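You operate a simulated robot arm through the tools that you are given. There is no shell and no other tool.

You are at the controls of a simulated two-armed robot. One attempt, no reset.

Task
Wipe the slide shelf clean and close the chiller up.
Fine: push the shelf and the wide drawer in, switch the lamp off, leave the knob; beige cloth, back on the long counter. What is to be rubbed or washed off counts as gone when no trace of it is left.
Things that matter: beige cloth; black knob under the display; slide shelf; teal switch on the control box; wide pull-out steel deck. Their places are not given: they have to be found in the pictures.

Only the result counts: the job must be done as asked and must still hold three seconds after the hand-in. Knocking over, shifting, dropping, spilling or breaking anything else fails it. Flat cloth is picked up by pressing the open fingertips on it (5 to 10 N) and closing them slowly along it; thin cloth reads only 2 to 8 mm in the jaws.

Robot
Two 7-joint arms with two-finger parallel grippers on one trunk that stands fixed in place. Base frame: the origin is at the foot of the trunk, x ahead of it, y to its left, z up. Lengths are in m, angles in degrees, forces in N, time in s.
The left shoulder is at [0.071, 0.156, 1.43], the right one opposite. Each reaches about 1.231 m from its shoulder. Payload 3.91 kg a hand.
The TCP of each hand is the grasp point between the finger pads, 0.03 m short of the fingertips. In the tool frame z runs along the fingers and y along their closing line. Largest opening 0.11 m; finger width 0.02, thickness 0.01; the body of the gripper, 0.048 by 0.112 m, starts 0.055 m behind the TCP.
Orientation is that of the tool frame in the base frame, as [roll, pitch, yaw] about the fixed x, y, z axes, in that order (R = Rz(yaw) Ry(pitch) Rx(roll)). With the fingers straight down and closing along the base's y, the tool's x points along the base's -x, its y along +y and its z along -z.

Tools
- The arms move only by the tool nudge_tool. It takes "left_moves", "right_moves" or both (then of equal length, played together; a hand with none holds still); each is a list of rows, each an object (a shift or turn left out is 0, a gripper value left out holds the last) with "dp": the shift along the tool's x, y, z in m, a list of three; "delta_rot": the turn, a rotation vector about the tool's x, y, z in degrees, a list of three; "jaw": the finger opening in m, from 0 to 0.11. In form: [{"dp": [x, y, z], "delta_rot": [rx, ry, rz], "jaw": jaw}, ...]. A call has 1 to 20 rows; each row shifts and turns the commanded pose from where the row before left it, along the tool's axes as they then stand. A row lasts 0.2 s, in which the tool goes at most 0.05 m and 8.6 degrees; a call with a longer step from one row to the next is refused whole, and so is a gripper value outside its range. A pose out of reach is approached as far as the arm can. The call stops where the force on the tool passes 50 N (or 10 N more than at its start, if that is more) or the arm is blocked; 0.2 s more then pass. Each finger travels about 0.108 m/s and halts on what it meets, pressing with about 31 N; the grip force reading is that of the motor and also rises with nothing between the fingers. The clock runs only during rows and for 0.2 s after the last one: add rows that do not move to give the fingers time. It gives the time, the measured TCP pose, the force on the tool (base axes), the opening and the grip force at its end, in the units of the frame above (readings bear some noise), with the torque about the TCP (base axes, N m) and any sound that the robot's microphone picked up.
- Cameras (640 x 400 px; columns grow to the right, rows downward): "scene" is now at [0.1362, -0.0299, 1.6612]; the picture's right is [-0.31, -0.95, 0.00], its down [-0.53, 0.17, -0.83] and it looks along [0.79, -0.26, -0.56] (base axes); focal length 228 px, centre (320, 200). "left" rides on the left gripper at [0.072, -0.017, -0.103] in its tool frame; the picture's right is [0.23, 0.97, 0.00], its down [-0.76, 0.18, -0.62] and it looks along [-0.61, 0.14, 0.78] (tool axes); focal length 222 px, centre (320, 200). "right" rides on the right gripper at [0.073, 0.017, -0.103] in its tool frame; the picture's right is [-0.23, 0.97, 0.00], its down [-0.76, -0.18, -0.62] and it looks along [-0.61, -0.14, 0.78] (tool axes); focal length 222 px, centre (320, 200).
- capture(camera): a new picture of that camera. No time passes.
- slide_trunk(by): slides the trunk up (or, below 0, down) by that many m; the arms and the scene camera ride with it, the base frame stays. It gives what a move gives, with no picture.
- head_to(pan, tilt): turns the head with the scene camera to pan (to the left, within 86 degrees either way) and tilt (down, from -29 to 69), counted from straight ahead of the robot. It gives what a move gives.
- measure_at(camera, pixels): for up to 12 pixels [column, row] of the newest picture of that camera ("zoom" is the newest enlarged one), the place [x, y, z] in the base frame of the surface seen there, good to about 0.002 m. No time passes.
- zoom(camera, box): a new picture of the part [left, top, right, bottom] of that camera's present view, enlarged. No time passes.
- close_job(): hands the job in; it is judged then, once.

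Unless the task says otherwise, let go and move clear before handing in.

The tools are called as name(argument=value, ...) on one line, values as JSON. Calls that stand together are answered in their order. nudge_tool: Moves the arms, as the interface text tells. Its arguments: {"type":"object","properties":{"left_moves":{"type":"array","items":{"type":"object","properties":{"dp":{"type":"array","items":{"type":"number"}},"delta_rot":{"type":"array","items":{"type":"number"}},"jaw":{"type":"number"}}}},"right_moves":{"type":"array","items":{"type":"object","properties":{"dp":{"type":"array","items":{"type":"number"}},"delta_rot":{"type":"array","items":{"type":"number"}},"jaw":{"type":"number"}}}}},"required":[]} The other tools are called the same way: slide_trunk (by) moves the trunk up or down; head_to (pan, tilt) turns the head that bears the scene camera; capture (camera) takes a picture; measure_at (camera, pixels) gives the place of the surface under pixels of a picture; zoom (camera, box) takes an enlarged picture of a part of a camera's view; close_job () hands the job in.

At the start:

```text
time: 0.0
left_eef_pos: [0.6402, 0.0262, 1.5197]
left_ee_rot: [-180.0, 0.0, 179.9]
left_ft_force: [-0.1, -0.6, 0.7]
left_ft_torque: [0.0, 0.01, 0.01]
left_gripper_width: 0.1102
left_finger_force: 0.0
right_eef_pos: [0.5362, -0.4307, 1.5565]
right_ee_rot: [180.0, -0.1, 179.9]
right_ft_force: [1.2, -0.4, -0.7]
right_ft_torque: [0.0, 0.0, -0.03]
right_gripper_width: 0.11
right_finger_force: 0.2
trunk travel left (down, up): [-0.875, 0.065]
head pan, tilt (commanded): [-18.2, 33.8]
```

scene: 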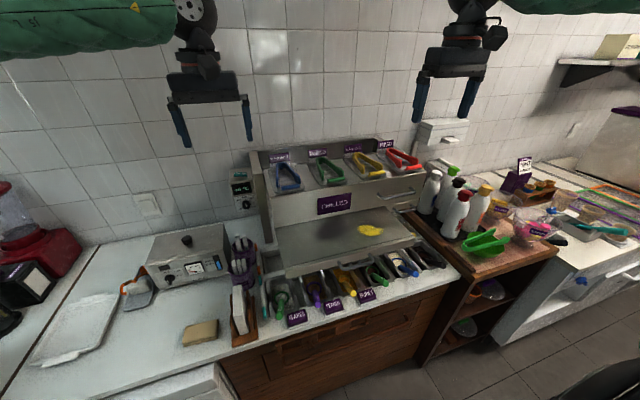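
right: 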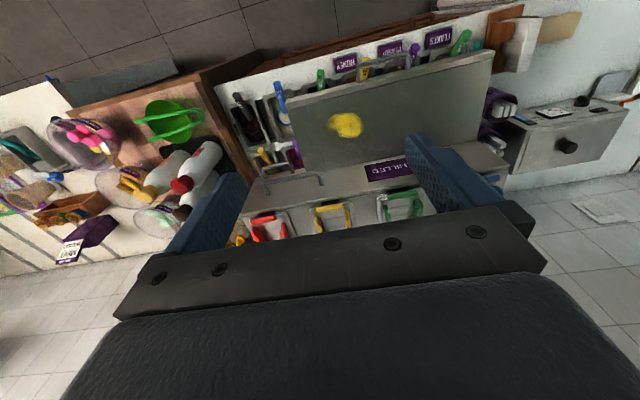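
left: 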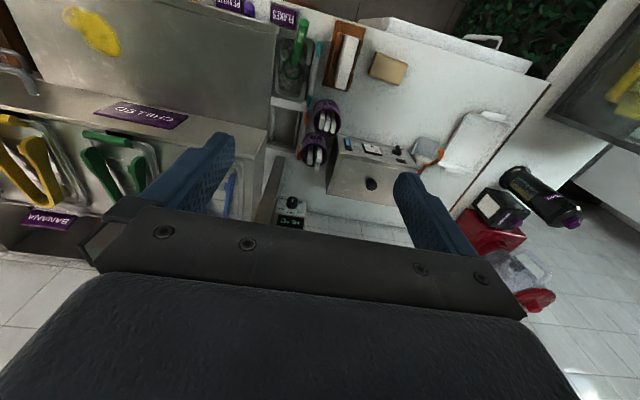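

The scene shows a steel chiller with a yellow stain on a pulled-out shelf (370,231), a beige cloth at (200,332), a control box at (190,255). I'll zoom in to identify the parts.

zoom(camera="scene", box=[220, 130, 460, 280])

zoom(camera="scene", box=[100, 200, 300, 325])

zoom(camera="scene", box=[160, 260, 480, 400])

```text
2.67 times, centred on (340, 205) of scene
```

zoom: 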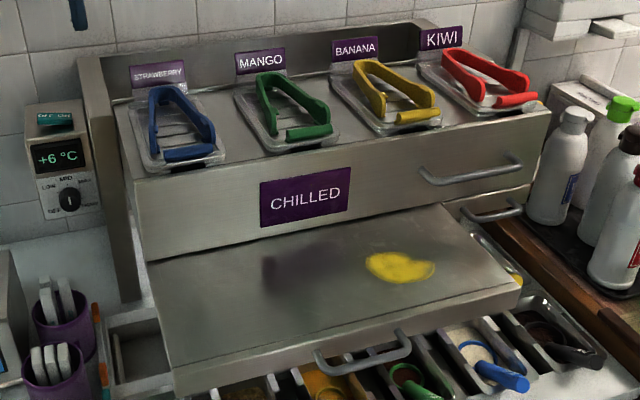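

```text
3.20 times, centred on (200, 262) of scene
```

zoom: 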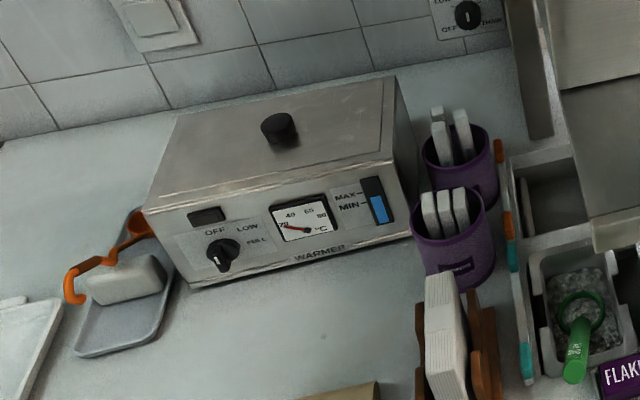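

```text
2.00 times, centred on (320, 330) of scene
```

zoom: 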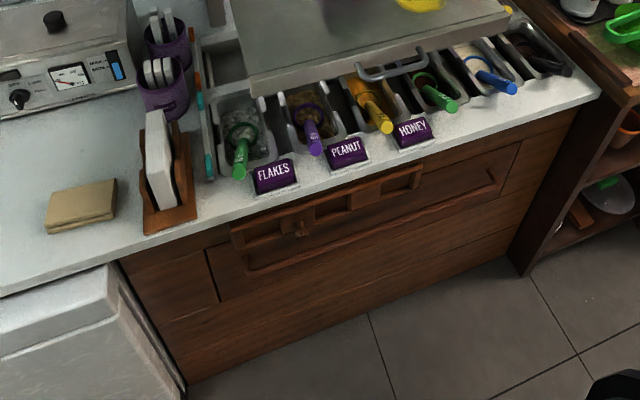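

The control box by the wall carries a "+6 °C" display, a knob and a teal switch on top. I'll zoom closer on it and on the chiller drawers, and measure key places.

zoom(camera="scene", box=[220, 155, 284, 215])

zoom(camera="scene", box=[340, 170, 460, 245])

measure_at(camera="scene", pixels=[[370, 231], [300, 245], [290, 272], [414, 238], [350, 262], [240, 174], [241, 190], [245, 203], [332, 205], [200, 325], [200, 345], [380, 215]])

```text
6.67 times, centred on (252, 185) of scene
```

zoom: 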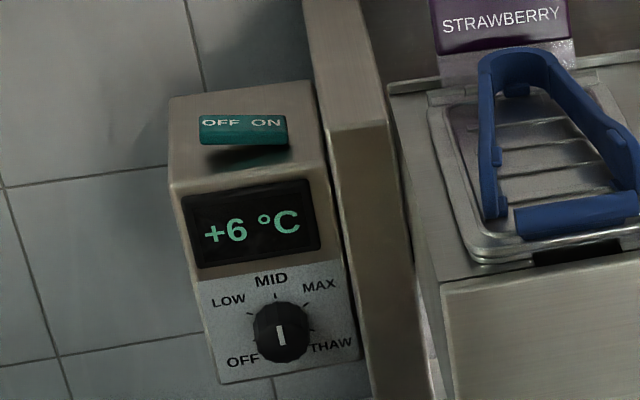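

```text
5.33 times, centred on (400, 208) of scene
```

zoom: 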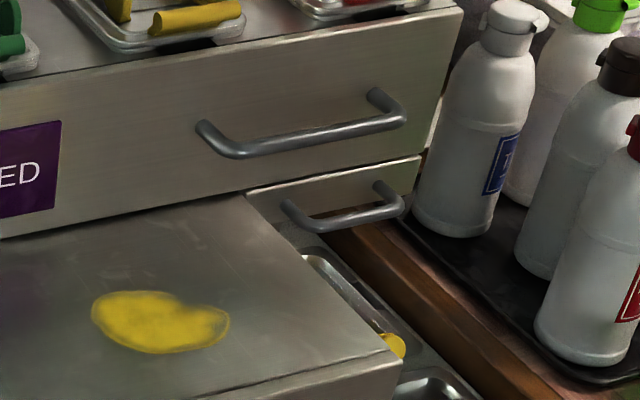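

```text
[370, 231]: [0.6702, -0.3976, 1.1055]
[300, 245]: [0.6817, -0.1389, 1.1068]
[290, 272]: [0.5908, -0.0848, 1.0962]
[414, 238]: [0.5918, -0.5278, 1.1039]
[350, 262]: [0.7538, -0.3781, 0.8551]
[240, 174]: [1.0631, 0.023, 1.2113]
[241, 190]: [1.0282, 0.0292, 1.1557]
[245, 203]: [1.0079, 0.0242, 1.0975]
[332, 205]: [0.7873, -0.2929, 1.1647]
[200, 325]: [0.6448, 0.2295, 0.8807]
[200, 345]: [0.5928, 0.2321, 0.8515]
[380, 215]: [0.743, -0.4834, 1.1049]
```

I need to work out which parts are pulled out relative to the housing. I'll measure housing, drawer fronts and handles on the enlarged view.

zoom(camera="scene", box=[240, 130, 440, 255])

capture(camera="left")

capture(camera="right")

```text
3.20 times, centred on (340, 192) of scene
```

zoom: 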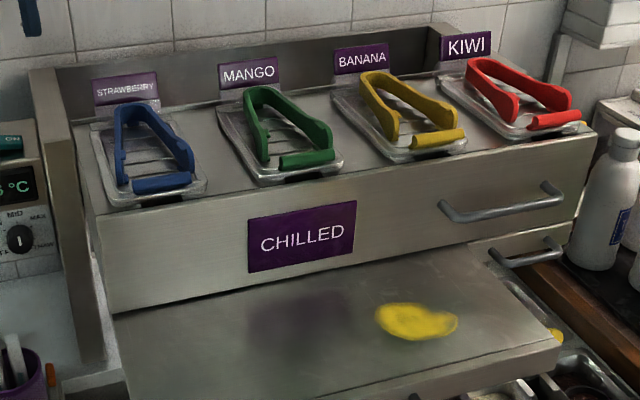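

```text
taken
```

left: 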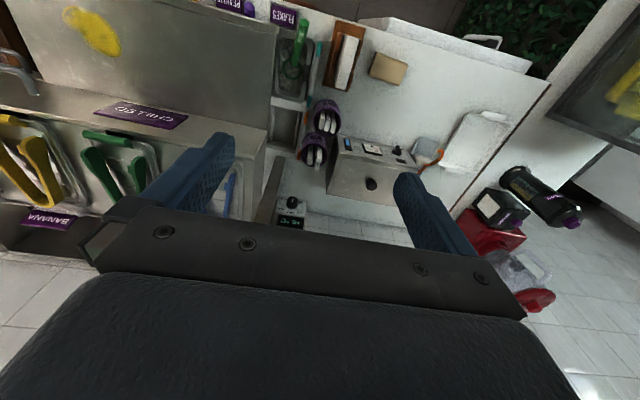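

```text
taken
```

right: 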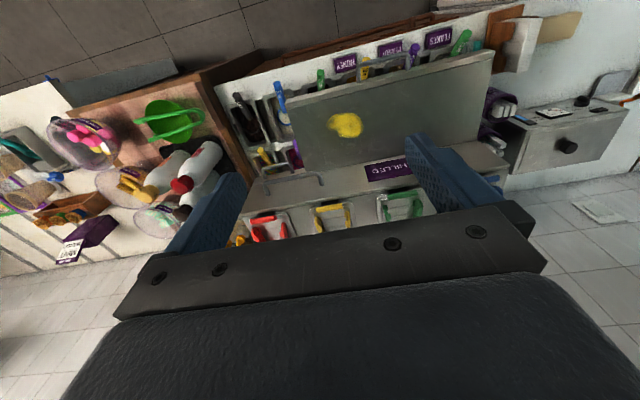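

measure_at(camera="zoom", pixels=[[60, 160], [45, 100], [90, 180], [95, 225], [110, 300], [125, 345], [440, 40], [470, 225], [500, 210], [530, 260], [520, 252], [560, 230]])

measure_at(camera="scene", pixels=[[250, 155], [262, 230], [285, 278], [280, 262], [417, 242], [380, 215], [276, 232], [266, 195], [427, 175], [424, 192], [320, 285], [340, 282]])

```text
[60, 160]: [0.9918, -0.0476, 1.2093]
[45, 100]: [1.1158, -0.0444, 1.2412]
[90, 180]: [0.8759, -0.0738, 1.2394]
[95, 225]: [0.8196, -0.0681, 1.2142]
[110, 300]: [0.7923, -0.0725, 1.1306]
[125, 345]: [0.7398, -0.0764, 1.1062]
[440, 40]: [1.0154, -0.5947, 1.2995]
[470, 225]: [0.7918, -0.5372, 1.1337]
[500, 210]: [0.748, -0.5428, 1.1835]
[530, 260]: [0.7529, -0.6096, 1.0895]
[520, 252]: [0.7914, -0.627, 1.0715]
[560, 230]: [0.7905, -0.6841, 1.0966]
```

```text
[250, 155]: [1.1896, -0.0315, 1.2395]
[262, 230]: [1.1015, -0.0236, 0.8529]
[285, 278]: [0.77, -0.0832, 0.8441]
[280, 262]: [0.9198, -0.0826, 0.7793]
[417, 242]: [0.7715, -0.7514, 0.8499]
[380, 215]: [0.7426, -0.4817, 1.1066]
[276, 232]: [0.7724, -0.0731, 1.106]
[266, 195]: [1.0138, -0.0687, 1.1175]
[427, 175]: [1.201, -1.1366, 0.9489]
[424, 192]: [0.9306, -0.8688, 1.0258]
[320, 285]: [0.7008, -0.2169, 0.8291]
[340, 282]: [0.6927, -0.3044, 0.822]
```

The stained shelf top is at z≈1.105 with its front edge at x≈0.59; the upper "CHILLED" front is at x≈0.787. I'll look around more to understand the housing before moving anything.

head_to(pan=-30, tilt=45)

capture(camera="scene")

```text
time: 0.7
left_eef_pos: [0.6405, 0.0278, 1.5189]
left_ee_rot: [-180.0, 0.0, -179.9]
left_ft_force: [0.1, 1.0, 0.1]
left_ft_torque: [0.01, 0.02, 0.03]
left_gripper_width: 0.1101
left_finger_force: 0.1
right_eef_pos: [0.5372, -0.4307, 1.5571]
right_ee_rot: [-180.0, 0.1, 179.9]
right_ft_force: [-1.0, 0.2, 0.8]
right_ft_torque: [-0.01, 0.0, 0.02]
right_gripper_width: 0.1099
right_finger_force: 0.1
trunk travel left (down, up): [-0.875, 0.065]
head pan, tilt (commanded): [-30.0, 45.0]
```

```text
taken
```

scene: 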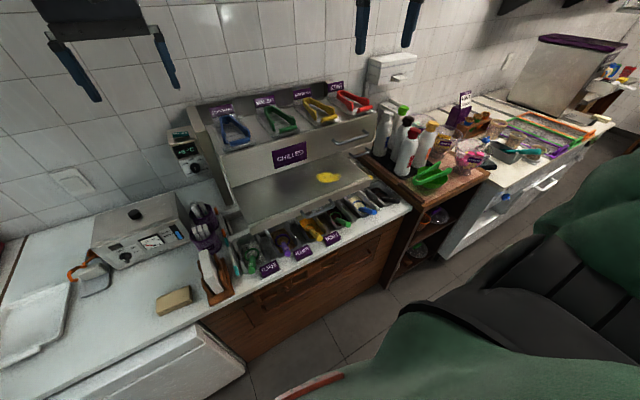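

The wider view shows the long counter on the left with the cloth at (172,300). I'll look left as well, so the long counter and anything else are known.

head_to(pan=20, tilt=40)

capture(camera="scene")

head_to(pan=-8, tilt=40)

capture(camera="scene")

```text
time: 1.9
left_eef_pos: [0.6399, 0.0258, 1.5197]
left_ee_rot: [179.9, 0.0, -180.0]
left_ft_force: [-0.3, -0.1, 0.3]
left_ft_torque: [0.03, 0.01, -0.02]
left_gripper_width: 0.1097
left_finger_force: 0.1
right_eef_pos: [0.5355, -0.4318, 1.5576]
right_ee_rot: [180.0, 0.0, -180.0]
right_ft_force: [-0.3, 1.4, 0.4]
right_ft_torque: [0.01, -0.01, 0.0]
right_gripper_width: 0.1098
right_finger_force: 0.0
trunk travel left (down, up): [-0.875, 0.065]
head pan, tilt (commanded): [20.0, 40.0]
```

```text
taken
```

scene: 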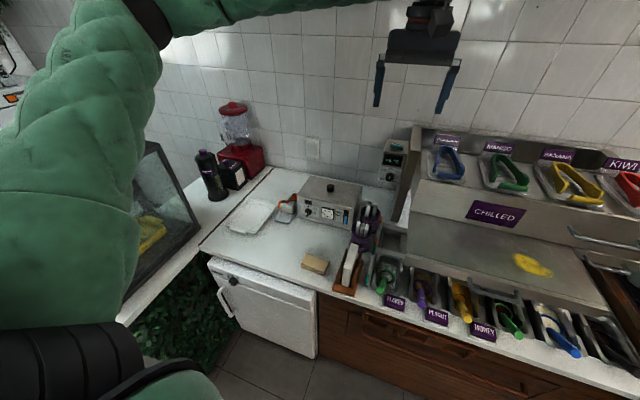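

```text
time: 2.9
left_eef_pos: [0.6404, 0.0262, 1.5196]
left_ee_rot: [179.9, 0.1, -179.9]
left_ft_force: [-0.3, -0.6, 0.4]
left_ft_torque: [0.0, 0.01, -0.04]
left_gripper_width: 0.1102
left_finger_force: 0.0
right_eef_pos: [0.5365, -0.4319, 1.5561]
right_ee_rot: [-179.9, 0.0, 179.9]
right_ft_force: [-0.3, 1.0, 0.6]
right_ft_torque: [-0.04, 0.0, 0.04]
right_gripper_width: 0.1101
right_finger_force: 0.1
trunk travel left (down, up): [-0.875, 0.065]
head pan, tilt (commanded): [-8.0, 40.0]
```

```text
taken
```

scene: 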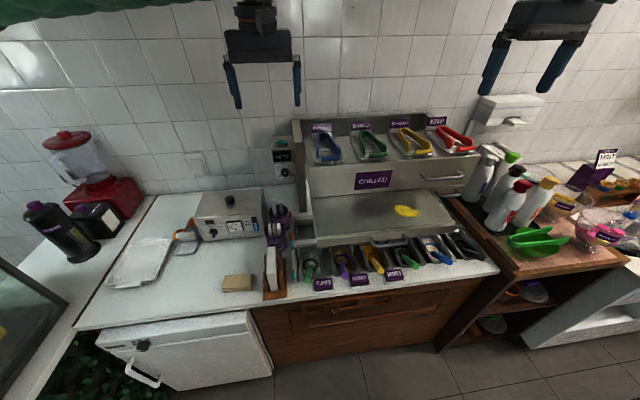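

The counter, cloth (237,283), chiller and control box (283,157) are laid out clearly. I'll move the left hand out to the left and turn it, to view the chiller's side with its camera.

nudge_tool(left_moves=[{"dp": [0, 0.045, 0]}, {"dp": [0, 0.045, 0]}, {"dp": [0, 0.045, 0]}, {"dp": [0, 0.045, 0]}, {"dp": [0, 0.045, 0]}, {"dp": [0, 0.045, 0]}, {"dp": [0, 0.045, 0]}, {"dp": [0, 0, 0], "delta_rot": [0, 0, 8.5]}, {"dp": [0, 0, 0], "delta_rot": [0, 0, 8.5]}, {"dp": [0, 0, 0], "delta_rot": [0, 0, 8.5]}, {"dp": [0, 0, 0], "delta_rot": [0, 0, 8.5]}, {"dp": [0, 0, 0.02], "delta_rot": [0, 0, 8.5]}, {"dp": [0, 0, 0.04], "delta_rot": [0, 0, 8.5]}, {"dp": [0, 0, 0.04], "delta_rot": [0, 0, 8.5]}, {"dp": [0, 0, 0.04], "delta_rot": [0, 0, 8.5]}, {"dp": [0, 0, 0.04], "delta_rot": [0, 0, 8.5]}, {"dp": [0, 0, 0.02], "delta_rot": [0, 0, 8.5]}])

capture(camera="left")

```text
time: 6.5
left_eef_pos: [0.5491, 0.2472, 1.41]
left_ee_rot: [-179.9, -0.1, 112.5]
left_ft_force: [-0.5, -0.4, 0.0]
left_ft_torque: [0.01, 0.0, 0.01]
left_gripper_width: 0.1098
left_finger_force: 0.0
left hand out of reach, approached as far as the arm can: row 13, 14, 15, 16, 17
right_eef_pos: [0.5361, -0.4326, 1.5571]
right_ee_rot: [179.9, -0.1, 179.9]
right_ft_force: [-0.3, -0.7, 0.1]
right_ft_torque: [0.02, -0.05, 0.01]
right_gripper_width: 0.1101
right_finger_force: 0.2
trunk travel left (down, up): [-0.875, 0.065]
head pan, tilt (commanded): [-8.0, 40.0]
```

```text
taken
```

left: 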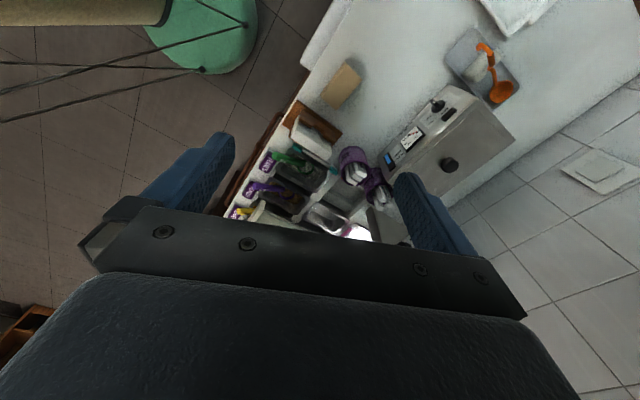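

The view at this yaw hits the arm's limit (yaw 112 instead of 95). I'll turn the hand back and try a roll tilt instead, looking at the chiller's left side.

nudge_tool(left_moves=[{"delta_rot": [0, 0, -8.4]}, {"delta_rot": [0, 0, -8.4]}, {"delta_rot": [0, 0, -8.4]}, {"delta_rot": [0, 0, -8.4]}, {"delta_rot": [0, 0, -8.4]}, {"delta_rot": [0, 0, -8.4]}, {"delta_rot": [0, 0, -8.4]}, {"delta_rot": [0, 0, -8.4]}])

```text
time: 8.2
left_eef_pos: [0.5502, 0.2486, 1.4085]
left_ee_rot: [-179.9, -0.2, 179.9]
left_ft_force: [-0.2, 0.0, -0.7]
left_ft_torque: [0.0, -0.01, -0.03]
left_gripper_width: 0.1101
left_finger_force: 0.1
right_eef_pos: [0.5365, -0.4309, 1.557]
right_ee_rot: [-179.9, 0.0, 179.8]
right_ft_force: [-0.8, 0.6, 0.0]
right_ft_torque: [0.0, -0.01, -0.03]
right_gripper_width: 0.11
right_finger_force: 0.2
trunk travel left (down, up): [-0.875, 0.065]
head pan, tilt (commanded): [-8.0, 40.0]
```

The command pose restarts from the measured one, good. Now I'll tilt the hand about its x axis so that the camera looks forward and to the right at the chiller's left side.

nudge_tool(left_moves=[{"dp": [0, 0.04, 0.03], "delta_rot": [8.4, 0, 0]}, {"delta_rot": [8.4, 0, 0]}, {"delta_rot": [8.4, 0, 0]}, {"delta_rot": [8.4, 0, 0]}, {"delta_rot": [8.4, 0, 0]}, {"delta_rot": [8.4, 0, 0]}])

capture(camera="left")

```text
time: 9.7
left_eef_pos: [0.5497, 0.2869, 1.3803]
left_ee_rot: [-129.4, -0.2, 179.8]
left_ft_force: [0.0, -0.1, 0.6]
left_ft_torque: [0.02, 0.0, -0.01]
left_gripper_width: 0.1097
left_finger_force: 0.1
right_eef_pos: [0.5364, -0.4314, 1.5563]
right_ee_rot: [179.9, 0.0, 179.9]
right_ft_force: [0.5, 0.0, 0.9]
right_ft_torque: [0.01, -0.01, -0.01]
right_gripper_width: 0.11
right_finger_force: 0.1
trunk travel left (down, up): [-0.875, 0.065]
head pan, tilt (commanded): [-8.0, 40.0]
```

```text
taken
```

left: 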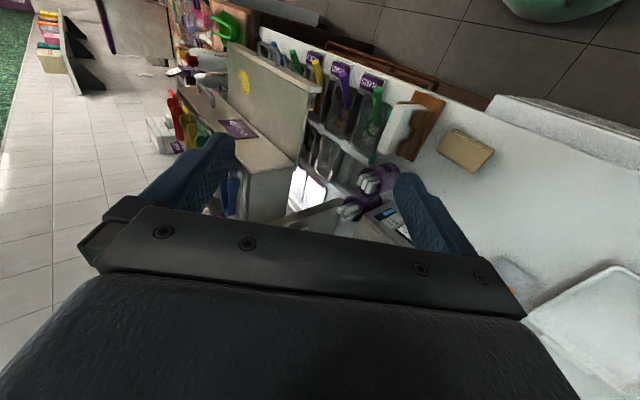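

The side view shows a bright lit region under the chiller at (310,185). I'll zoom in there.

zoom(camera="left", box=[200, 30, 400, 240])

measure_at(camera="zoom", pixels=[[270, 290], [300, 350], [200, 300], [340, 300], [330, 330], [250, 380]])

```text
1.90 times, centred on (300, 135) of left
```

zoom: 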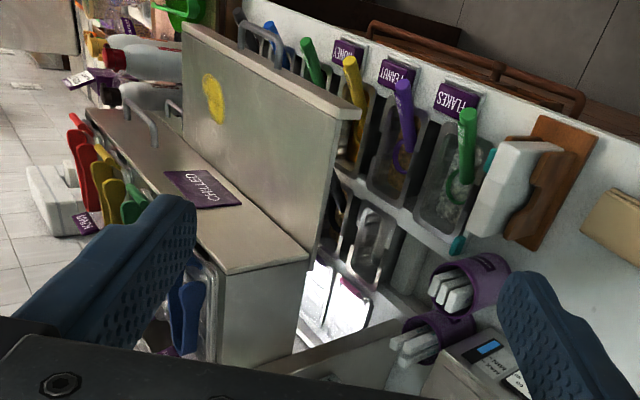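

```text
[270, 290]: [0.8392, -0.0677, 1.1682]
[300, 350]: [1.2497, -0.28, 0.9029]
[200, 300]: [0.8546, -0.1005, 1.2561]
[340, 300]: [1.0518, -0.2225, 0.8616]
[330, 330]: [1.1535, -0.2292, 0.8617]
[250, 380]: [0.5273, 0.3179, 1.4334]
```

The lamp lights the space under the chiller (bright area behind the shelf). I'll bring the left hand lower and nearer to see the side of the upper box and whether it is pulled out of the housing.

nudge_tool(left_moves=[{"dp": [-0.025, 0.0285, 0.0127]}, {"dp": [-0.025, 0.0285, 0.0127]}, {"dp": [-0.025, 0.0285, 0.0127]}, {"dp": [-0.025, 0.0285, 0.0127]}, {"dp": [-0.025, 0.0285, 0.0127]}, {"dp": [-0.025, 0.0285, 0.0127]}, {"delta_rot": [0, 8.4, 0]}, {"delta_rot": [0, 8.4, 0]}])

capture(camera="left")

```text
time: 11.4
left_eef_pos: [0.701, 0.3372, 1.1973]
left_ee_rot: [-128.5, -10.9, 166.7]
left_ft_force: [0.7, -0.7, 0.1]
left_ft_torque: [-0.01, 0.0, -0.02]
left_gripper_width: 0.1101
left_finger_force: 0.1
right_eef_pos: [0.537, -0.4311, 1.5559]
right_ee_rot: [-179.9, 0.1, 180.0]
right_ft_force: [1.1, 0.3, 0.5]
right_ft_torque: [-0.02, 0.02, -0.01]
right_gripper_width: 0.1101
right_finger_force: 0.1
trunk travel left (down, up): [-0.875, 0.065]
head pan, tilt (commanded): [-8.0, 40.0]
```

```text
taken
```

left: 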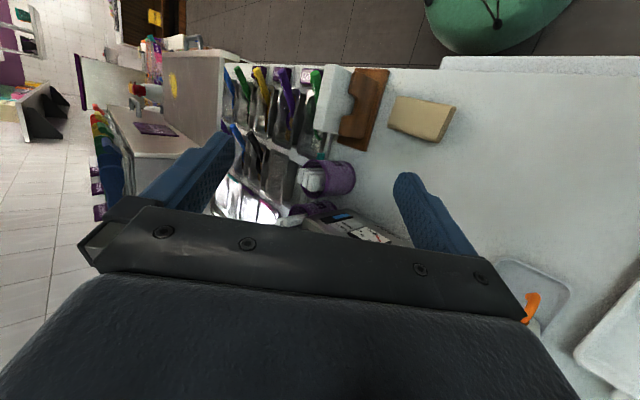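

The chiller sits at the upper left of this view (150,120). I'll tilt the hand further so that it comes to the centre.

nudge_tool(left_moves=[{"delta_rot": [8.4, 0, 0]}, {"delta_rot": [8.4, 0, 0]}, {"delta_rot": [8.4, 0, 0]}, {"delta_rot": [8.4, 0, 0]}])

zoom(camera="left", box=[100, 0, 400, 260])

```text
time: 12.4
left_eef_pos: [0.6999, 0.3373, 1.1983]
left_ee_rot: [-94.6, -10.8, 166.7]
left_ft_force: [-0.4, 0.3, -0.2]
left_ft_torque: [0.01, -0.01, -0.03]
left_gripper_width: 0.1101
left_finger_force: 0.1
right_eef_pos: [0.5364, -0.4303, 1.5573]
right_ee_rot: [-179.9, 0.0, 179.9]
right_ft_force: [0.6, -0.5, -0.4]
right_ft_torque: [0.01, -0.01, -0.02]
right_gripper_width: 0.1099
right_finger_force: 0.0
trunk travel left (down, up): [-0.875, 0.065]
head pan, tilt (commanded): [-8.0, 40.0]
```

```text
1.54 times, centred on (250, 130) of left
```

zoom: 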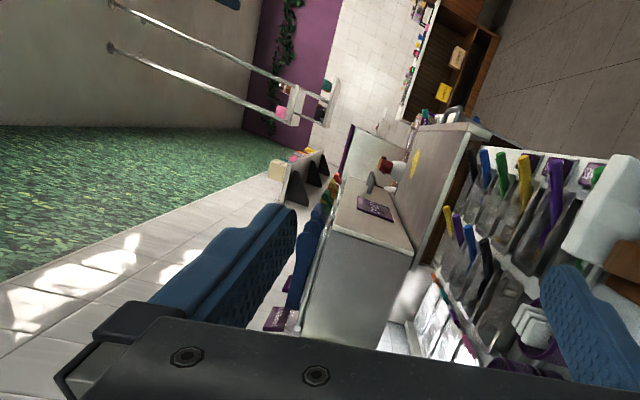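

The side of the upper box shows at (340,300) but its rear is hidden by the gripper. I'll swing the camera to look further forward.

nudge_tool(left_moves=[{"dp": [0.03, 0, 0], "delta_rot": [0, -8.4, 0]}, {"dp": [0.03, 0, 0], "delta_rot": [0, -8.4, 0]}, {"delta_rot": [0, -8.4, 0]}, {"delta_rot": [0, -8.4, 0]}])

zoom(camera="left", box=[60, 0, 400, 260])

```text
time: 13.4
left_eef_pos: [0.6406, 0.3469, 1.2102]
left_ee_rot: [-100.0, -6.3, -159.4]
left_ft_force: [-0.1, 0.3, 0.0]
left_ft_torque: [0.0, -0.01, 0.01]
left_gripper_width: 0.1099
left_finger_force: 0.0
right_eef_pos: [0.5353, -0.4313, 1.5592]
right_ee_rot: [-180.0, 0.1, 179.9]
right_ft_force: [-0.4, -0.8, 1.0]
right_ft_torque: [0.0, -0.01, 0.0]
right_gripper_width: 0.11
right_finger_force: 0.1
trunk travel left (down, up): [-0.875, 0.065]
head pan, tilt (commanded): [-8.0, 40.0]
```

```text
1.54 times, centred on (230, 130) of left
```

zoom: 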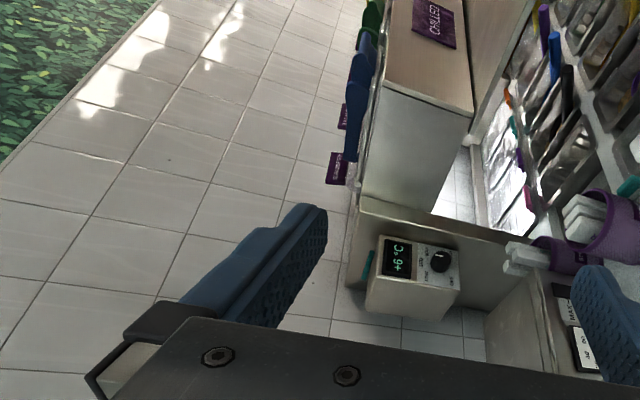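

Now the join between the upper box and the housing wing is visible near (400,200). I'll zoom in on that.

zoom(camera="left", box=[220, 20, 360, 200])

measure_at(camera="zoom", pixels=[[230, 210], [300, 150], [180, 290], [310, 300], [400, 240], [380, 180], [170, 250], [400, 330], [200, 60], [340, 40], [430, 130], [250, 330]])

```text
2.22 times, centred on (290, 110) of left
```

zoom: 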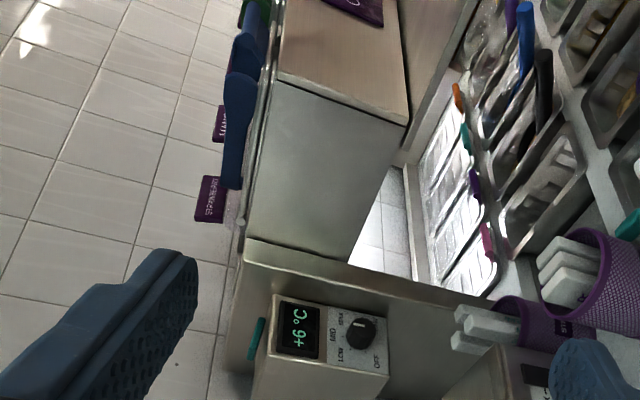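

```text
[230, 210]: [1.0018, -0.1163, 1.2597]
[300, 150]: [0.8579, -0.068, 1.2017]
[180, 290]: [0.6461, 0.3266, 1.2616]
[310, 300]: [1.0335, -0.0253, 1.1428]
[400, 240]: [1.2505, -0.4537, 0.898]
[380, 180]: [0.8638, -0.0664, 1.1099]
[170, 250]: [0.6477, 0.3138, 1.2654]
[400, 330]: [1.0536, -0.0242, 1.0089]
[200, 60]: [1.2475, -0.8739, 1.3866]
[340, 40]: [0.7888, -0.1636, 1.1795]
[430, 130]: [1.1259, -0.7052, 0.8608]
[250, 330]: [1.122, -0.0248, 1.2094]
```

I'll use the head camera to inspect the area behind the trays, to see whether there is a cavity into which the deck slides.

zoom(camera="scene", box=[270, 100, 500, 245])

measure_at(camera="zoom", pixels=[[100, 60], [180, 75], [300, 70], [430, 50], [75, 120], [480, 60], [100, 165], [560, 160], [200, 130], [90, 215], [250, 290], [540, 190]])

```text
2.76 times, centred on (385, 172) of scene
```

zoom: 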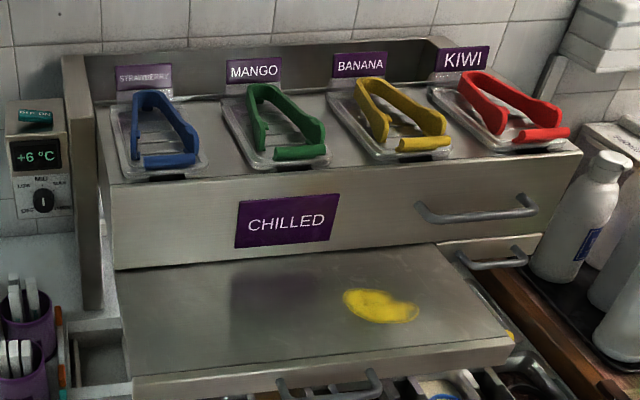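

```text
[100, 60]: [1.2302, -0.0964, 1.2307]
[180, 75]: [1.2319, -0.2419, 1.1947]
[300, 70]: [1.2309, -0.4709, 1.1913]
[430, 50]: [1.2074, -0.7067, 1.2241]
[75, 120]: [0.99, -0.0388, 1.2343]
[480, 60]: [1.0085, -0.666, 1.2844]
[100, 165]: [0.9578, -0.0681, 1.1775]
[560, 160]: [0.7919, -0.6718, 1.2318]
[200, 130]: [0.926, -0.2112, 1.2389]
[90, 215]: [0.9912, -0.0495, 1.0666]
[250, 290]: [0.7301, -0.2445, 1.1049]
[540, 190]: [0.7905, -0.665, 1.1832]
```

The deck's rear edge ends at x≈1.0, while the housing back is at x≈1.23 and its wings start at 0.99. So the upper "CHILLED" deck is pulled out about 0.2 m, and the stained lower piece is the slide shelf. I'll undo the hand's tilt to bring the fingers straight down again.

nudge_tool(left_moves=[{"delta_rot": [0, 8.4, 0]}, {"delta_rot": [0, 8.4, 0]}, {"delta_rot": [0, 8.4, 0]}, {"delta_rot": [0, 8.4, 0]}, {"delta_rot": [-8.4, 0, 0]}, {"delta_rot": [-8.4, 0, 0]}, {"delta_rot": [-8.4, 0, 0]}, {"delta_rot": [-8.4, 0, 0]}, {"delta_rot": [0, -8.4, 0]}, {"delta_rot": [0, -8.4, 0]}, {"delta_rot": [-8.4, 0, 0]}, {"delta_rot": [-8.4, 0, 0]}, {"delta_rot": [-8.4, 0, 0]}, {"delta_rot": [-8.4, 0, 0]}, {"delta_rot": [-8.4, 0, 0]}, {"delta_rot": [-8.4, 0, 0]}])

capture(camera="left")

capture(camera="scene")

```text
time: 16.9
left_eef_pos: [0.642, 0.3465, 1.2091]
left_ee_rot: [179.9, -0.3, 179.8]
left_ft_force: [0.4, 1.0, -1.2]
left_ft_torque: [-0.01, -0.02, -0.03]
left_gripper_width: 0.1096
left_finger_force: 0.0
right_eef_pos: [0.5358, -0.432, 1.5567]
right_ee_rot: [-180.0, 0.0, -179.9]
right_ft_force: [-0.3, -1.2, -0.5]
right_ft_torque: [-0.02, 0.03, 0.01]
right_gripper_width: 0.11
right_finger_force: 0.2
trunk travel left (down, up): [-0.875, 0.065]
head pan, tilt (commanded): [-8.0, 40.0]
```

```text
taken
```

left: 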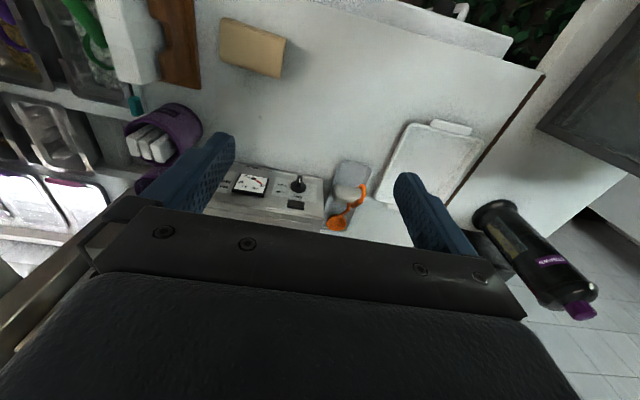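

```text
taken
```

scene: 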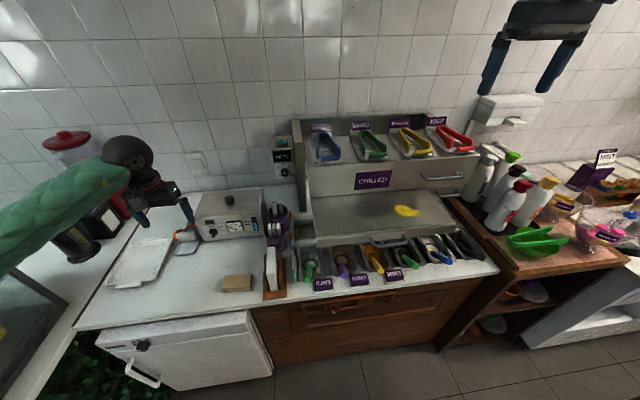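

The cloth is at (252,47) in the left view and (237,283) in the scene view. I'll zoom in and measure its corners, top and surrounding counter.

zoom(camera="scene", box=[200, 240, 300, 310])

measure_at(camera="zoom", pixels=[[148, 240], [320, 225], [325, 280], [145, 300], [235, 260], [240, 310], [100, 260], [240, 200], [140, 320], [330, 310], [440, 250], [420, 330]])

zoom(camera="left", box=[180, 0, 330, 95])

measure_at(camera="zoom", pixels=[[180, 90], [440, 160], [420, 310], [170, 240], [300, 200], [310, 100], [120, 150], [80, 330], [200, 30], [500, 250]])

```text
5.71 times, centred on (250, 275) of scene
```

zoom: 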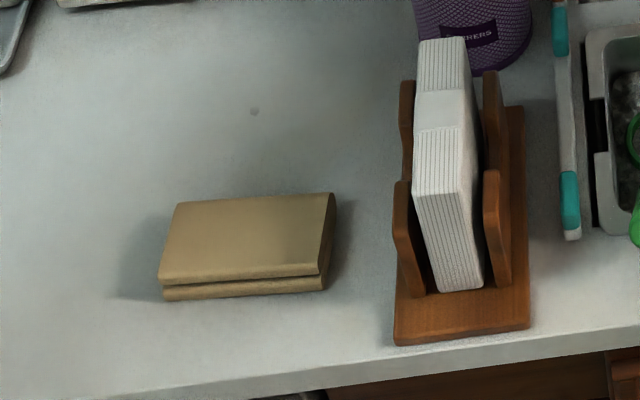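

```text
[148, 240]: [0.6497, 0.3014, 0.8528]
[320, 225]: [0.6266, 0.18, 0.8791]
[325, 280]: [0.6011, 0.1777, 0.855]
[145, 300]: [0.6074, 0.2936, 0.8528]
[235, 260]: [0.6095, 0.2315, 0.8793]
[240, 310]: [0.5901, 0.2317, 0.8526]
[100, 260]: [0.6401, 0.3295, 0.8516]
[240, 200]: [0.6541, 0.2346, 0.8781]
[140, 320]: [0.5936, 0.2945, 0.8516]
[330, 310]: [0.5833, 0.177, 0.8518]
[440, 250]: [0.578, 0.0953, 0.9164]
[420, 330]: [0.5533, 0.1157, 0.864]
```

```text
4.21 times, centred on (255, 48) of left
```

zoom: 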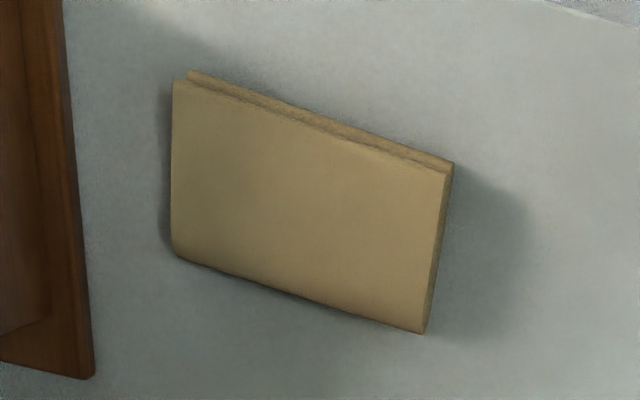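

```text
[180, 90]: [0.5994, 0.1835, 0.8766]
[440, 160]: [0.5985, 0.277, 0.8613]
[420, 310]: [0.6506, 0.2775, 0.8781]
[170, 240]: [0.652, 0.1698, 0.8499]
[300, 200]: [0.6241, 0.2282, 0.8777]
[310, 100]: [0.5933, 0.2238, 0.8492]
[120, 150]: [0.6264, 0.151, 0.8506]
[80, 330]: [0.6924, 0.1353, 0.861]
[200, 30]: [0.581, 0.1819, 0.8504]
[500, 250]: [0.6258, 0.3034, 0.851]
```

The cloth is a folded pad, x 0.598–0.655, y 0.177–0.28, top at z 0.879 on the counter at 0.851. I want to grip it across its short side (along x), so I'll test turning the left hand the other way about its z axis.

nudge_tool(left_moves=[{"dp": [0, -0.02, 0], "delta_rot": [0, 0, -8.5]}, {"dp": [0, -0.02, 0], "delta_rot": [0, 0, -8.5]}, {"dp": [0, -0.02, 0], "delta_rot": [0, 0, -8.5]}, {"delta_rot": [0, 0, -8.5]}, {"delta_rot": [0, 0, -8.5]}, {"delta_rot": [0, 0, -8.5]}, {"delta_rot": [0, 0, -8.5]}, {"delta_rot": [0, 0, -8.5]}, {"delta_rot": [0, 0, -8.5]}, {"delta_rot": [0, 0, -8.5]}, {"delta_rot": [0, 0, -5]}])

```text
time: 19.2
left_eef_pos: [0.6496, 0.2874, 1.2085]
left_ee_rot: [179.8, 0.0, -90.1]
left_ft_force: [0.2, -0.2, 1.0]
left_ft_torque: [-0.02, 0.03, 0.01]
left_gripper_width: 0.1103
left_finger_force: 0.1
right_eef_pos: [0.5369, -0.432, 1.5563]
right_ee_rot: [-180.0, 0.0, 179.9]
right_ft_force: [-0.1, -0.5, 0.0]
right_ft_torque: [0.02, -0.01, -0.01]
right_gripper_width: 0.11
right_finger_force: 0.2
trunk travel left (down, up): [-0.875, 0.065]
head pan, tilt (commanded): [-8.0, 40.0]
```

Yaw −90 works (fingers now close along x). Before gripping, I'll move the right arm out to the right, and bring the left hand over the cloth at a height.

nudge_tool(left_moves=[{"dp": [0.02, 0.008, 0.03]}, {"dp": [0.02, 0.008, 0.04]}, {"dp": [0.018, 0.007, 0.04]}, {"dp": [0, 0, 0.04]}, {"dp": [0, 0, 0.04]}, {}, {}], right_moves=[{"dp": [0, -0.045, 0]}, {"dp": [0, -0.045, 0]}, {"dp": [0, -0.045, 0]}, {"dp": [0, -0.045, 0]}, {"dp": [0, -0.045, 0]}, {"dp": [0.04, 0, 0]}, {"dp": [0.04, 0, 0]}])

capture(camera="left")

capture(camera="scene")

```text
time: 20.9
left_eef_pos: [0.6257, 0.2303, 1.0202]
left_ee_rot: [180.0, 0.1, -90.2]
left_ft_force: [0.3, 0.7, 0.2]
left_ft_torque: [-0.04, -0.01, -0.02]
left_gripper_width: 0.1097
left_finger_force: 0.0
right_eef_pos: [0.4547, -0.655, 1.5568]
right_ee_rot: [-180.0, 0.0, -179.9]
right_ft_force: [-1.3, -0.3, 1.2]
right_ft_torque: [0.03, -0.06, 0.02]
right_gripper_width: 0.1103
right_finger_force: 0.1
trunk travel left (down, up): [-0.875, 0.065]
head pan, tilt (commanded): [-8.0, 40.0]
```

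```text
taken
```

left: 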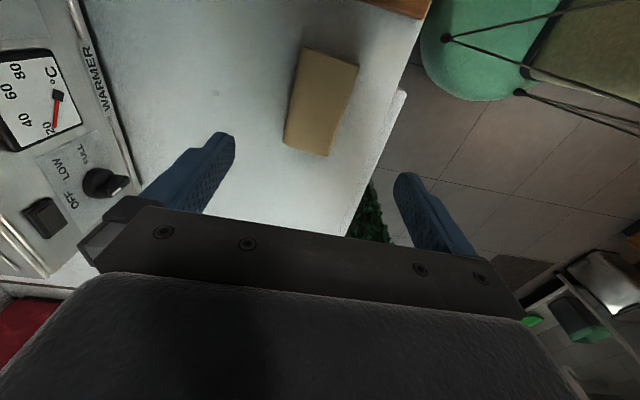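

```text
taken
```

scene: 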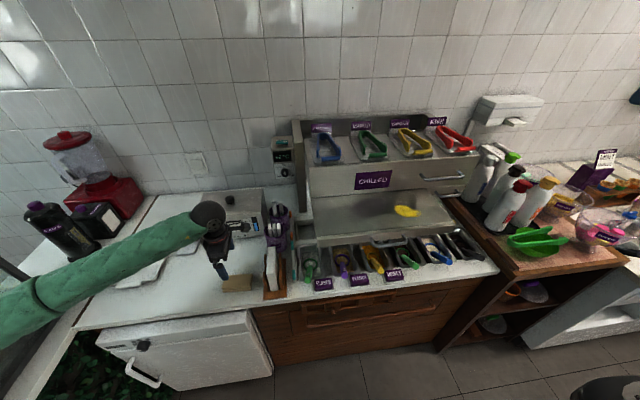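

The hand is centred over the cloth. First a test in the air whether this orientation can reach over the stain; I'll lift and travel there.

nudge_tool(left_moves=[{"dp": [0, 0, -0.04]}, {"dp": [0.02, 0, -0.04]}, {"dp": [0.025, 0, -0.04]}, {"dp": [0.025, 0, -0.04]}, {"dp": [0.025, 0, -0.04]}, {"dp": [0.03, 0, -0.035]}, {"dp": [0.03, 0, -0.035]}, {"dp": [0.03, 0, -0.035]}, {"dp": [0.03, 0, -0.025]}, {"dp": [0.04, 0, 0]}, {"dp": [0.04, 0, 0]}, {"dp": [0.045, 0, 0]}, {"dp": [0.045, -0.01, 0]}, {"dp": [0.045, -0.01, 0]}, {"dp": [0.045, -0.01, 0]}, {"dp": [0.045, -0.01, 0]}, {"dp": [0.045, 0, 0]}, {"dp": [0.04, 0, 0]}])

capture(camera="left")

capture(camera="scene")

```text
time: 24.6
left_eef_pos: [0.6645, -0.3779, 1.3479]
left_ee_rot: [179.9, 0.0, -90.2]
left_ft_force: [0.4, -0.5, 0.5]
left_ft_torque: [0.03, -0.01, 0.02]
left_gripper_width: 0.11
left_finger_force: 0.0
right_eef_pos: [0.4565, -0.6591, 1.5548]
right_ee_rot: [180.0, 0.0, -180.0]
right_ft_force: [0.2, -0.3, 0.2]
right_ft_torque: [0.06, 0.0, 0.0]
right_gripper_width: 0.1097
right_finger_force: 0.0
trunk travel left (down, up): [-0.875, 0.065]
head pan, tilt (commanded): [-8.0, 40.0]
```

```text
taken
```

left: 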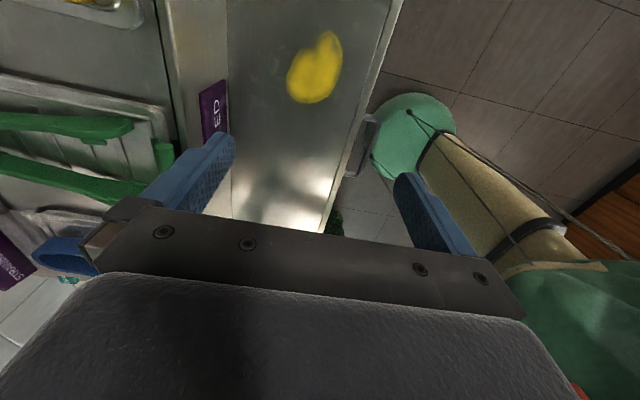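

```text
taken
```

scene: 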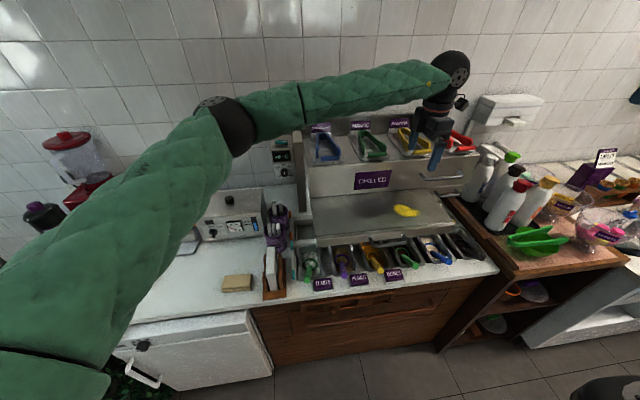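

The left arm reaches over the stain in this orientation. I'll measure the stain's extent and the forearm's clearance to the trays.

zoom(camera="left", box=[220, 0, 400, 112])

measure_at(camera="left", pixels=[[330, 31], [342, 52], [312, 103], [288, 80], [288, 92], [315, 60], [335, 90], [305, 52], [390, 10], [324, 225], [230, 30], [375, 90]])

measure_at(camera="scene", pixels=[[230, 125], [245, 150], [300, 105], [300, 125], [350, 115], [400, 100], [440, 70], [325, 135], [407, 135], [460, 135]])

```text
3.56 times, centred on (310, 56) of left
```

zoom: 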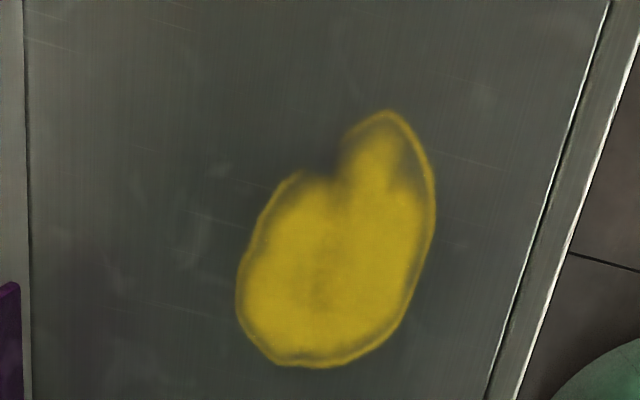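

```text
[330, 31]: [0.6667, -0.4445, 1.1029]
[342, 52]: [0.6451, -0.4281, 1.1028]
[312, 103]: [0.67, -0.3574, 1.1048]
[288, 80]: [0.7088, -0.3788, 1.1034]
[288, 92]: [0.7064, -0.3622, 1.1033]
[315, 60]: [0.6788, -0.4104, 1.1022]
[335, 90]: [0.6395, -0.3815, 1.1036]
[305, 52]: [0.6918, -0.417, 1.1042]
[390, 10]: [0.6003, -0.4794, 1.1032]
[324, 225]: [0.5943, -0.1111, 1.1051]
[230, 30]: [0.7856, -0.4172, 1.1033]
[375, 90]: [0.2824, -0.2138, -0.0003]
```

```text
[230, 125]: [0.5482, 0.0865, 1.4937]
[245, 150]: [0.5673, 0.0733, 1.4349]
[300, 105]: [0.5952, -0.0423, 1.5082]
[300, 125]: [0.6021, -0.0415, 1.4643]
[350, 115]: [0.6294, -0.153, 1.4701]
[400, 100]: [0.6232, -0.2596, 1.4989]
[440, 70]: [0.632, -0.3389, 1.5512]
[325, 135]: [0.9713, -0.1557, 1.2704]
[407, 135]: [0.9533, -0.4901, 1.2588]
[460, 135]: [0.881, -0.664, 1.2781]
```

The stain spans x 0.637–0.710, y −0.357 to −0.447 at z≈1.103, and the forearm clears the trays. Now back to the cloth.

nudge_tool(left_moves=[{"dp": [-0.045, 0, 0]}, {"dp": [-0.045, 0.01, 0]}, {"dp": [-0.045, 0.01, 0]}, {"dp": [-0.045, 0.009, 0]}, {"dp": [-0.045, 0.009, 0]}, {"dp": [-0.045, 0, 0]}, {"dp": [-0.045, 0, 0]}, {"dp": [-0.04, 0, 0.02]}, {"dp": [-0.035, 0, 0.025]}, {"dp": [-0.035, 0, 0.03]}, {"dp": [-0.035, 0, 0.03]}, {"dp": [-0.035, 0, 0.03]}, {"dp": [-0.03, 0, 0.035]}, {"dp": [-0.03, 0, 0.035]}, {"dp": [-0.03, 0, 0.035]}, {"dp": [-0.022, 0, 0.04]}, {"dp": [0, 0, 0.04]}, {}])

capture(camera="left")

```text
time: 28.4
left_eef_pos: [0.6281, 0.2331, 1.0289]
left_ee_rot: [179.9, 0.0, -90.1]
left_ft_force: [0.1, 0.1, -0.3]
left_ft_torque: [0.0, -0.01, 0.0]
left_gripper_width: 0.11
left_finger_force: 0.1
right_eef_pos: [0.4555, -0.6554, 1.5564]
right_ee_rot: [180.0, 0.1, -180.0]
right_ft_force: [-0.3, 0.0, -0.1]
right_ft_torque: [0.01, 0.0, -0.01]
right_gripper_width: 0.1098
right_finger_force: 0.0
trunk travel left (down, up): [-0.875, 0.065]
head pan, tilt (commanded): [-8.0, 40.0]
```

```text
taken
```

left: 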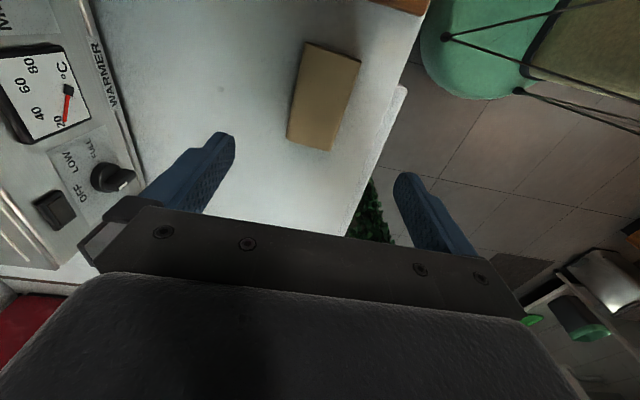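

The cloth lies straight between the open fingers' line. I'll go down so that the tips end about 5 mm over the counter.

nudge_tool(left_moves=[{"dp": [0.004, 0.001, 0.04]}, {"dp": [0, 0, 0.04]}, {"dp": [0, 0, 0.03]}, {"dp": [0, 0, 0.015]}, {"dp": [0, 0, 0.01]}, {"dp": [0, 0, 0.008]}, {}])

capture(camera="left")

zoom(camera="scene", box=[180, 230, 310, 320])

```text
time: 30.1
left_eef_pos: [0.6276, 0.2297, 0.8865]
left_ee_rot: [179.9, 0.1, -90.3]
left_ft_force: [-0.5, 0.0, -0.2]
left_ft_torque: [0.02, -0.02, 0.03]
left_gripper_width: 0.11
left_finger_force: 0.0
right_eef_pos: [0.4557, -0.6569, 1.5563]
right_ee_rot: [-180.0, 0.0, 179.9]
right_ft_force: [0.2, -0.1, 0.2]
right_ft_torque: [0.0, 0.02, -0.02]
right_gripper_width: 0.1101
right_finger_force: 0.0
trunk travel left (down, up): [-0.875, 0.065]
head pan, tilt (commanded): [-8.0, 40.0]
```

```text
taken
```

left: 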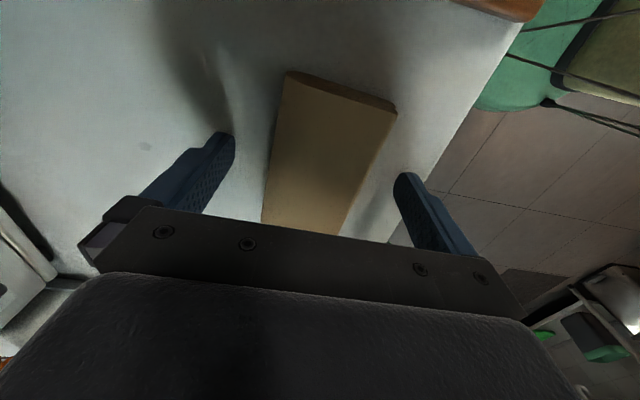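

```text
4.44 times, centred on (245, 275) of scene
```

zoom: 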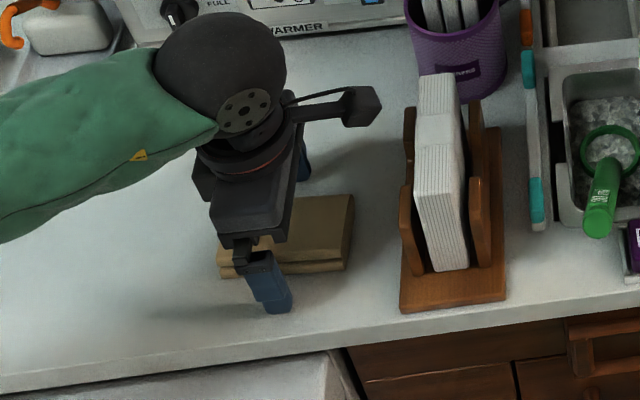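

The fingers straddle the cloth along x. I'll close them slowly onto it.

nudge_tool(left_moves=[{"jaw": 0.09}, {"jaw": 0.075}, {"jaw": 0.065}, {"jaw": 0.058}, {"jaw": 0.053}, {"jaw": 0.048}, {}, {}])

zoom(camera="scene", box=[180, 230, 310, 320])

```text
time: 31.9
left_eef_pos: [0.6264, 0.2283, 0.8858]
left_ee_rot: [179.8, -0.1, -90.2]
left_ft_force: [0.0, -1.3, 1.7]
left_ft_torque: [-0.03, -0.03, -0.03]
left_gripper_width: 0.0619
left_finger_force: 30.8
right_eef_pos: [0.4555, -0.6573, 1.5559]
right_ee_rot: [-180.0, -0.1, 179.8]
right_ft_force: [0.1, -0.4, 0.4]
right_ft_torque: [0.04, 0.01, 0.01]
right_gripper_width: 0.11
right_finger_force: 0.1
trunk travel left (down, up): [-0.875, 0.065]
head pan, tilt (commanded): [-8.0, 40.0]
```

```text
4.44 times, centred on (245, 275) of scene
```

zoom: 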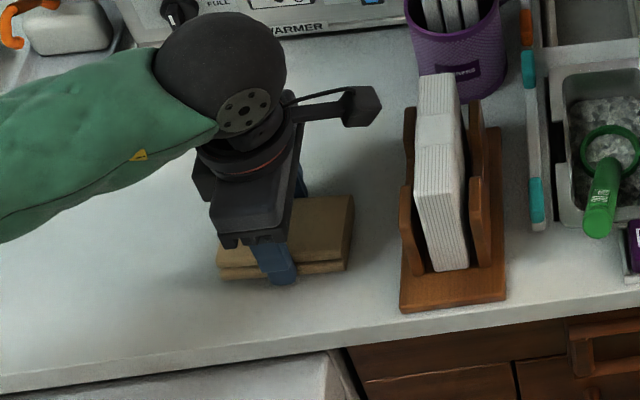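

The jaws stopped at 0.062 m with 31 N, so the cloth is held. I'll lift it straight up and check.

nudge_tool(left_moves=[{"dp": [0, 0, -0.01]}, {"dp": [0, 0, -0.02]}, {"dp": [0, 0, -0.03]}, {"dp": [0, 0, -0.04]}, {"dp": [0, 0, -0.04]}, {}])

capture(camera="left")

zoom(camera="scene", box=[180, 190, 310, 310])

```text
time: 33.2
left_eef_pos: [0.6266, 0.2274, 1.0267]
left_ee_rot: [179.8, 0.0, -90.2]
left_ft_force: [0.6, -0.1, -0.5]
left_ft_torque: [-0.02, -0.02, 0.02]
left_gripper_width: 0.0613
left_finger_force: 30.7
right_eef_pos: [0.4563, -0.6555, 1.5566]
right_ee_rot: [-179.9, 0.1, 179.9]
right_ft_force: [0.8, 0.1, -0.5]
right_ft_torque: [0.01, 0.02, 0.03]
right_gripper_width: 0.1097
right_finger_force: 0.0
trunk travel left (down, up): [-0.875, 0.065]
head pan, tilt (commanded): [-8.0, 40.0]
```

```text
taken
```

left: 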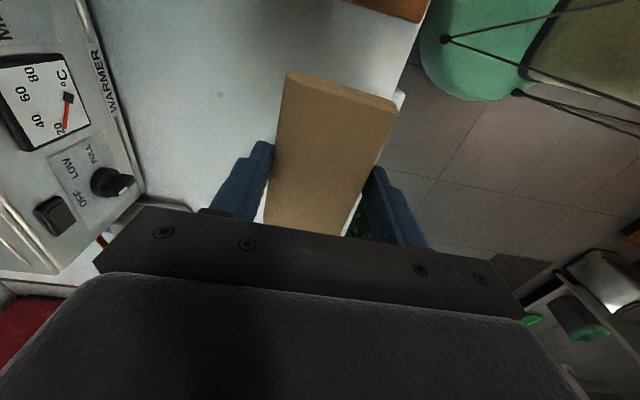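

```text
3.33 times, centred on (245, 250) of scene
```

zoom: 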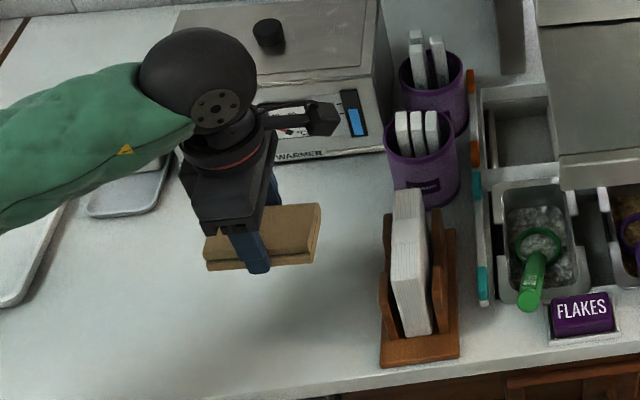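

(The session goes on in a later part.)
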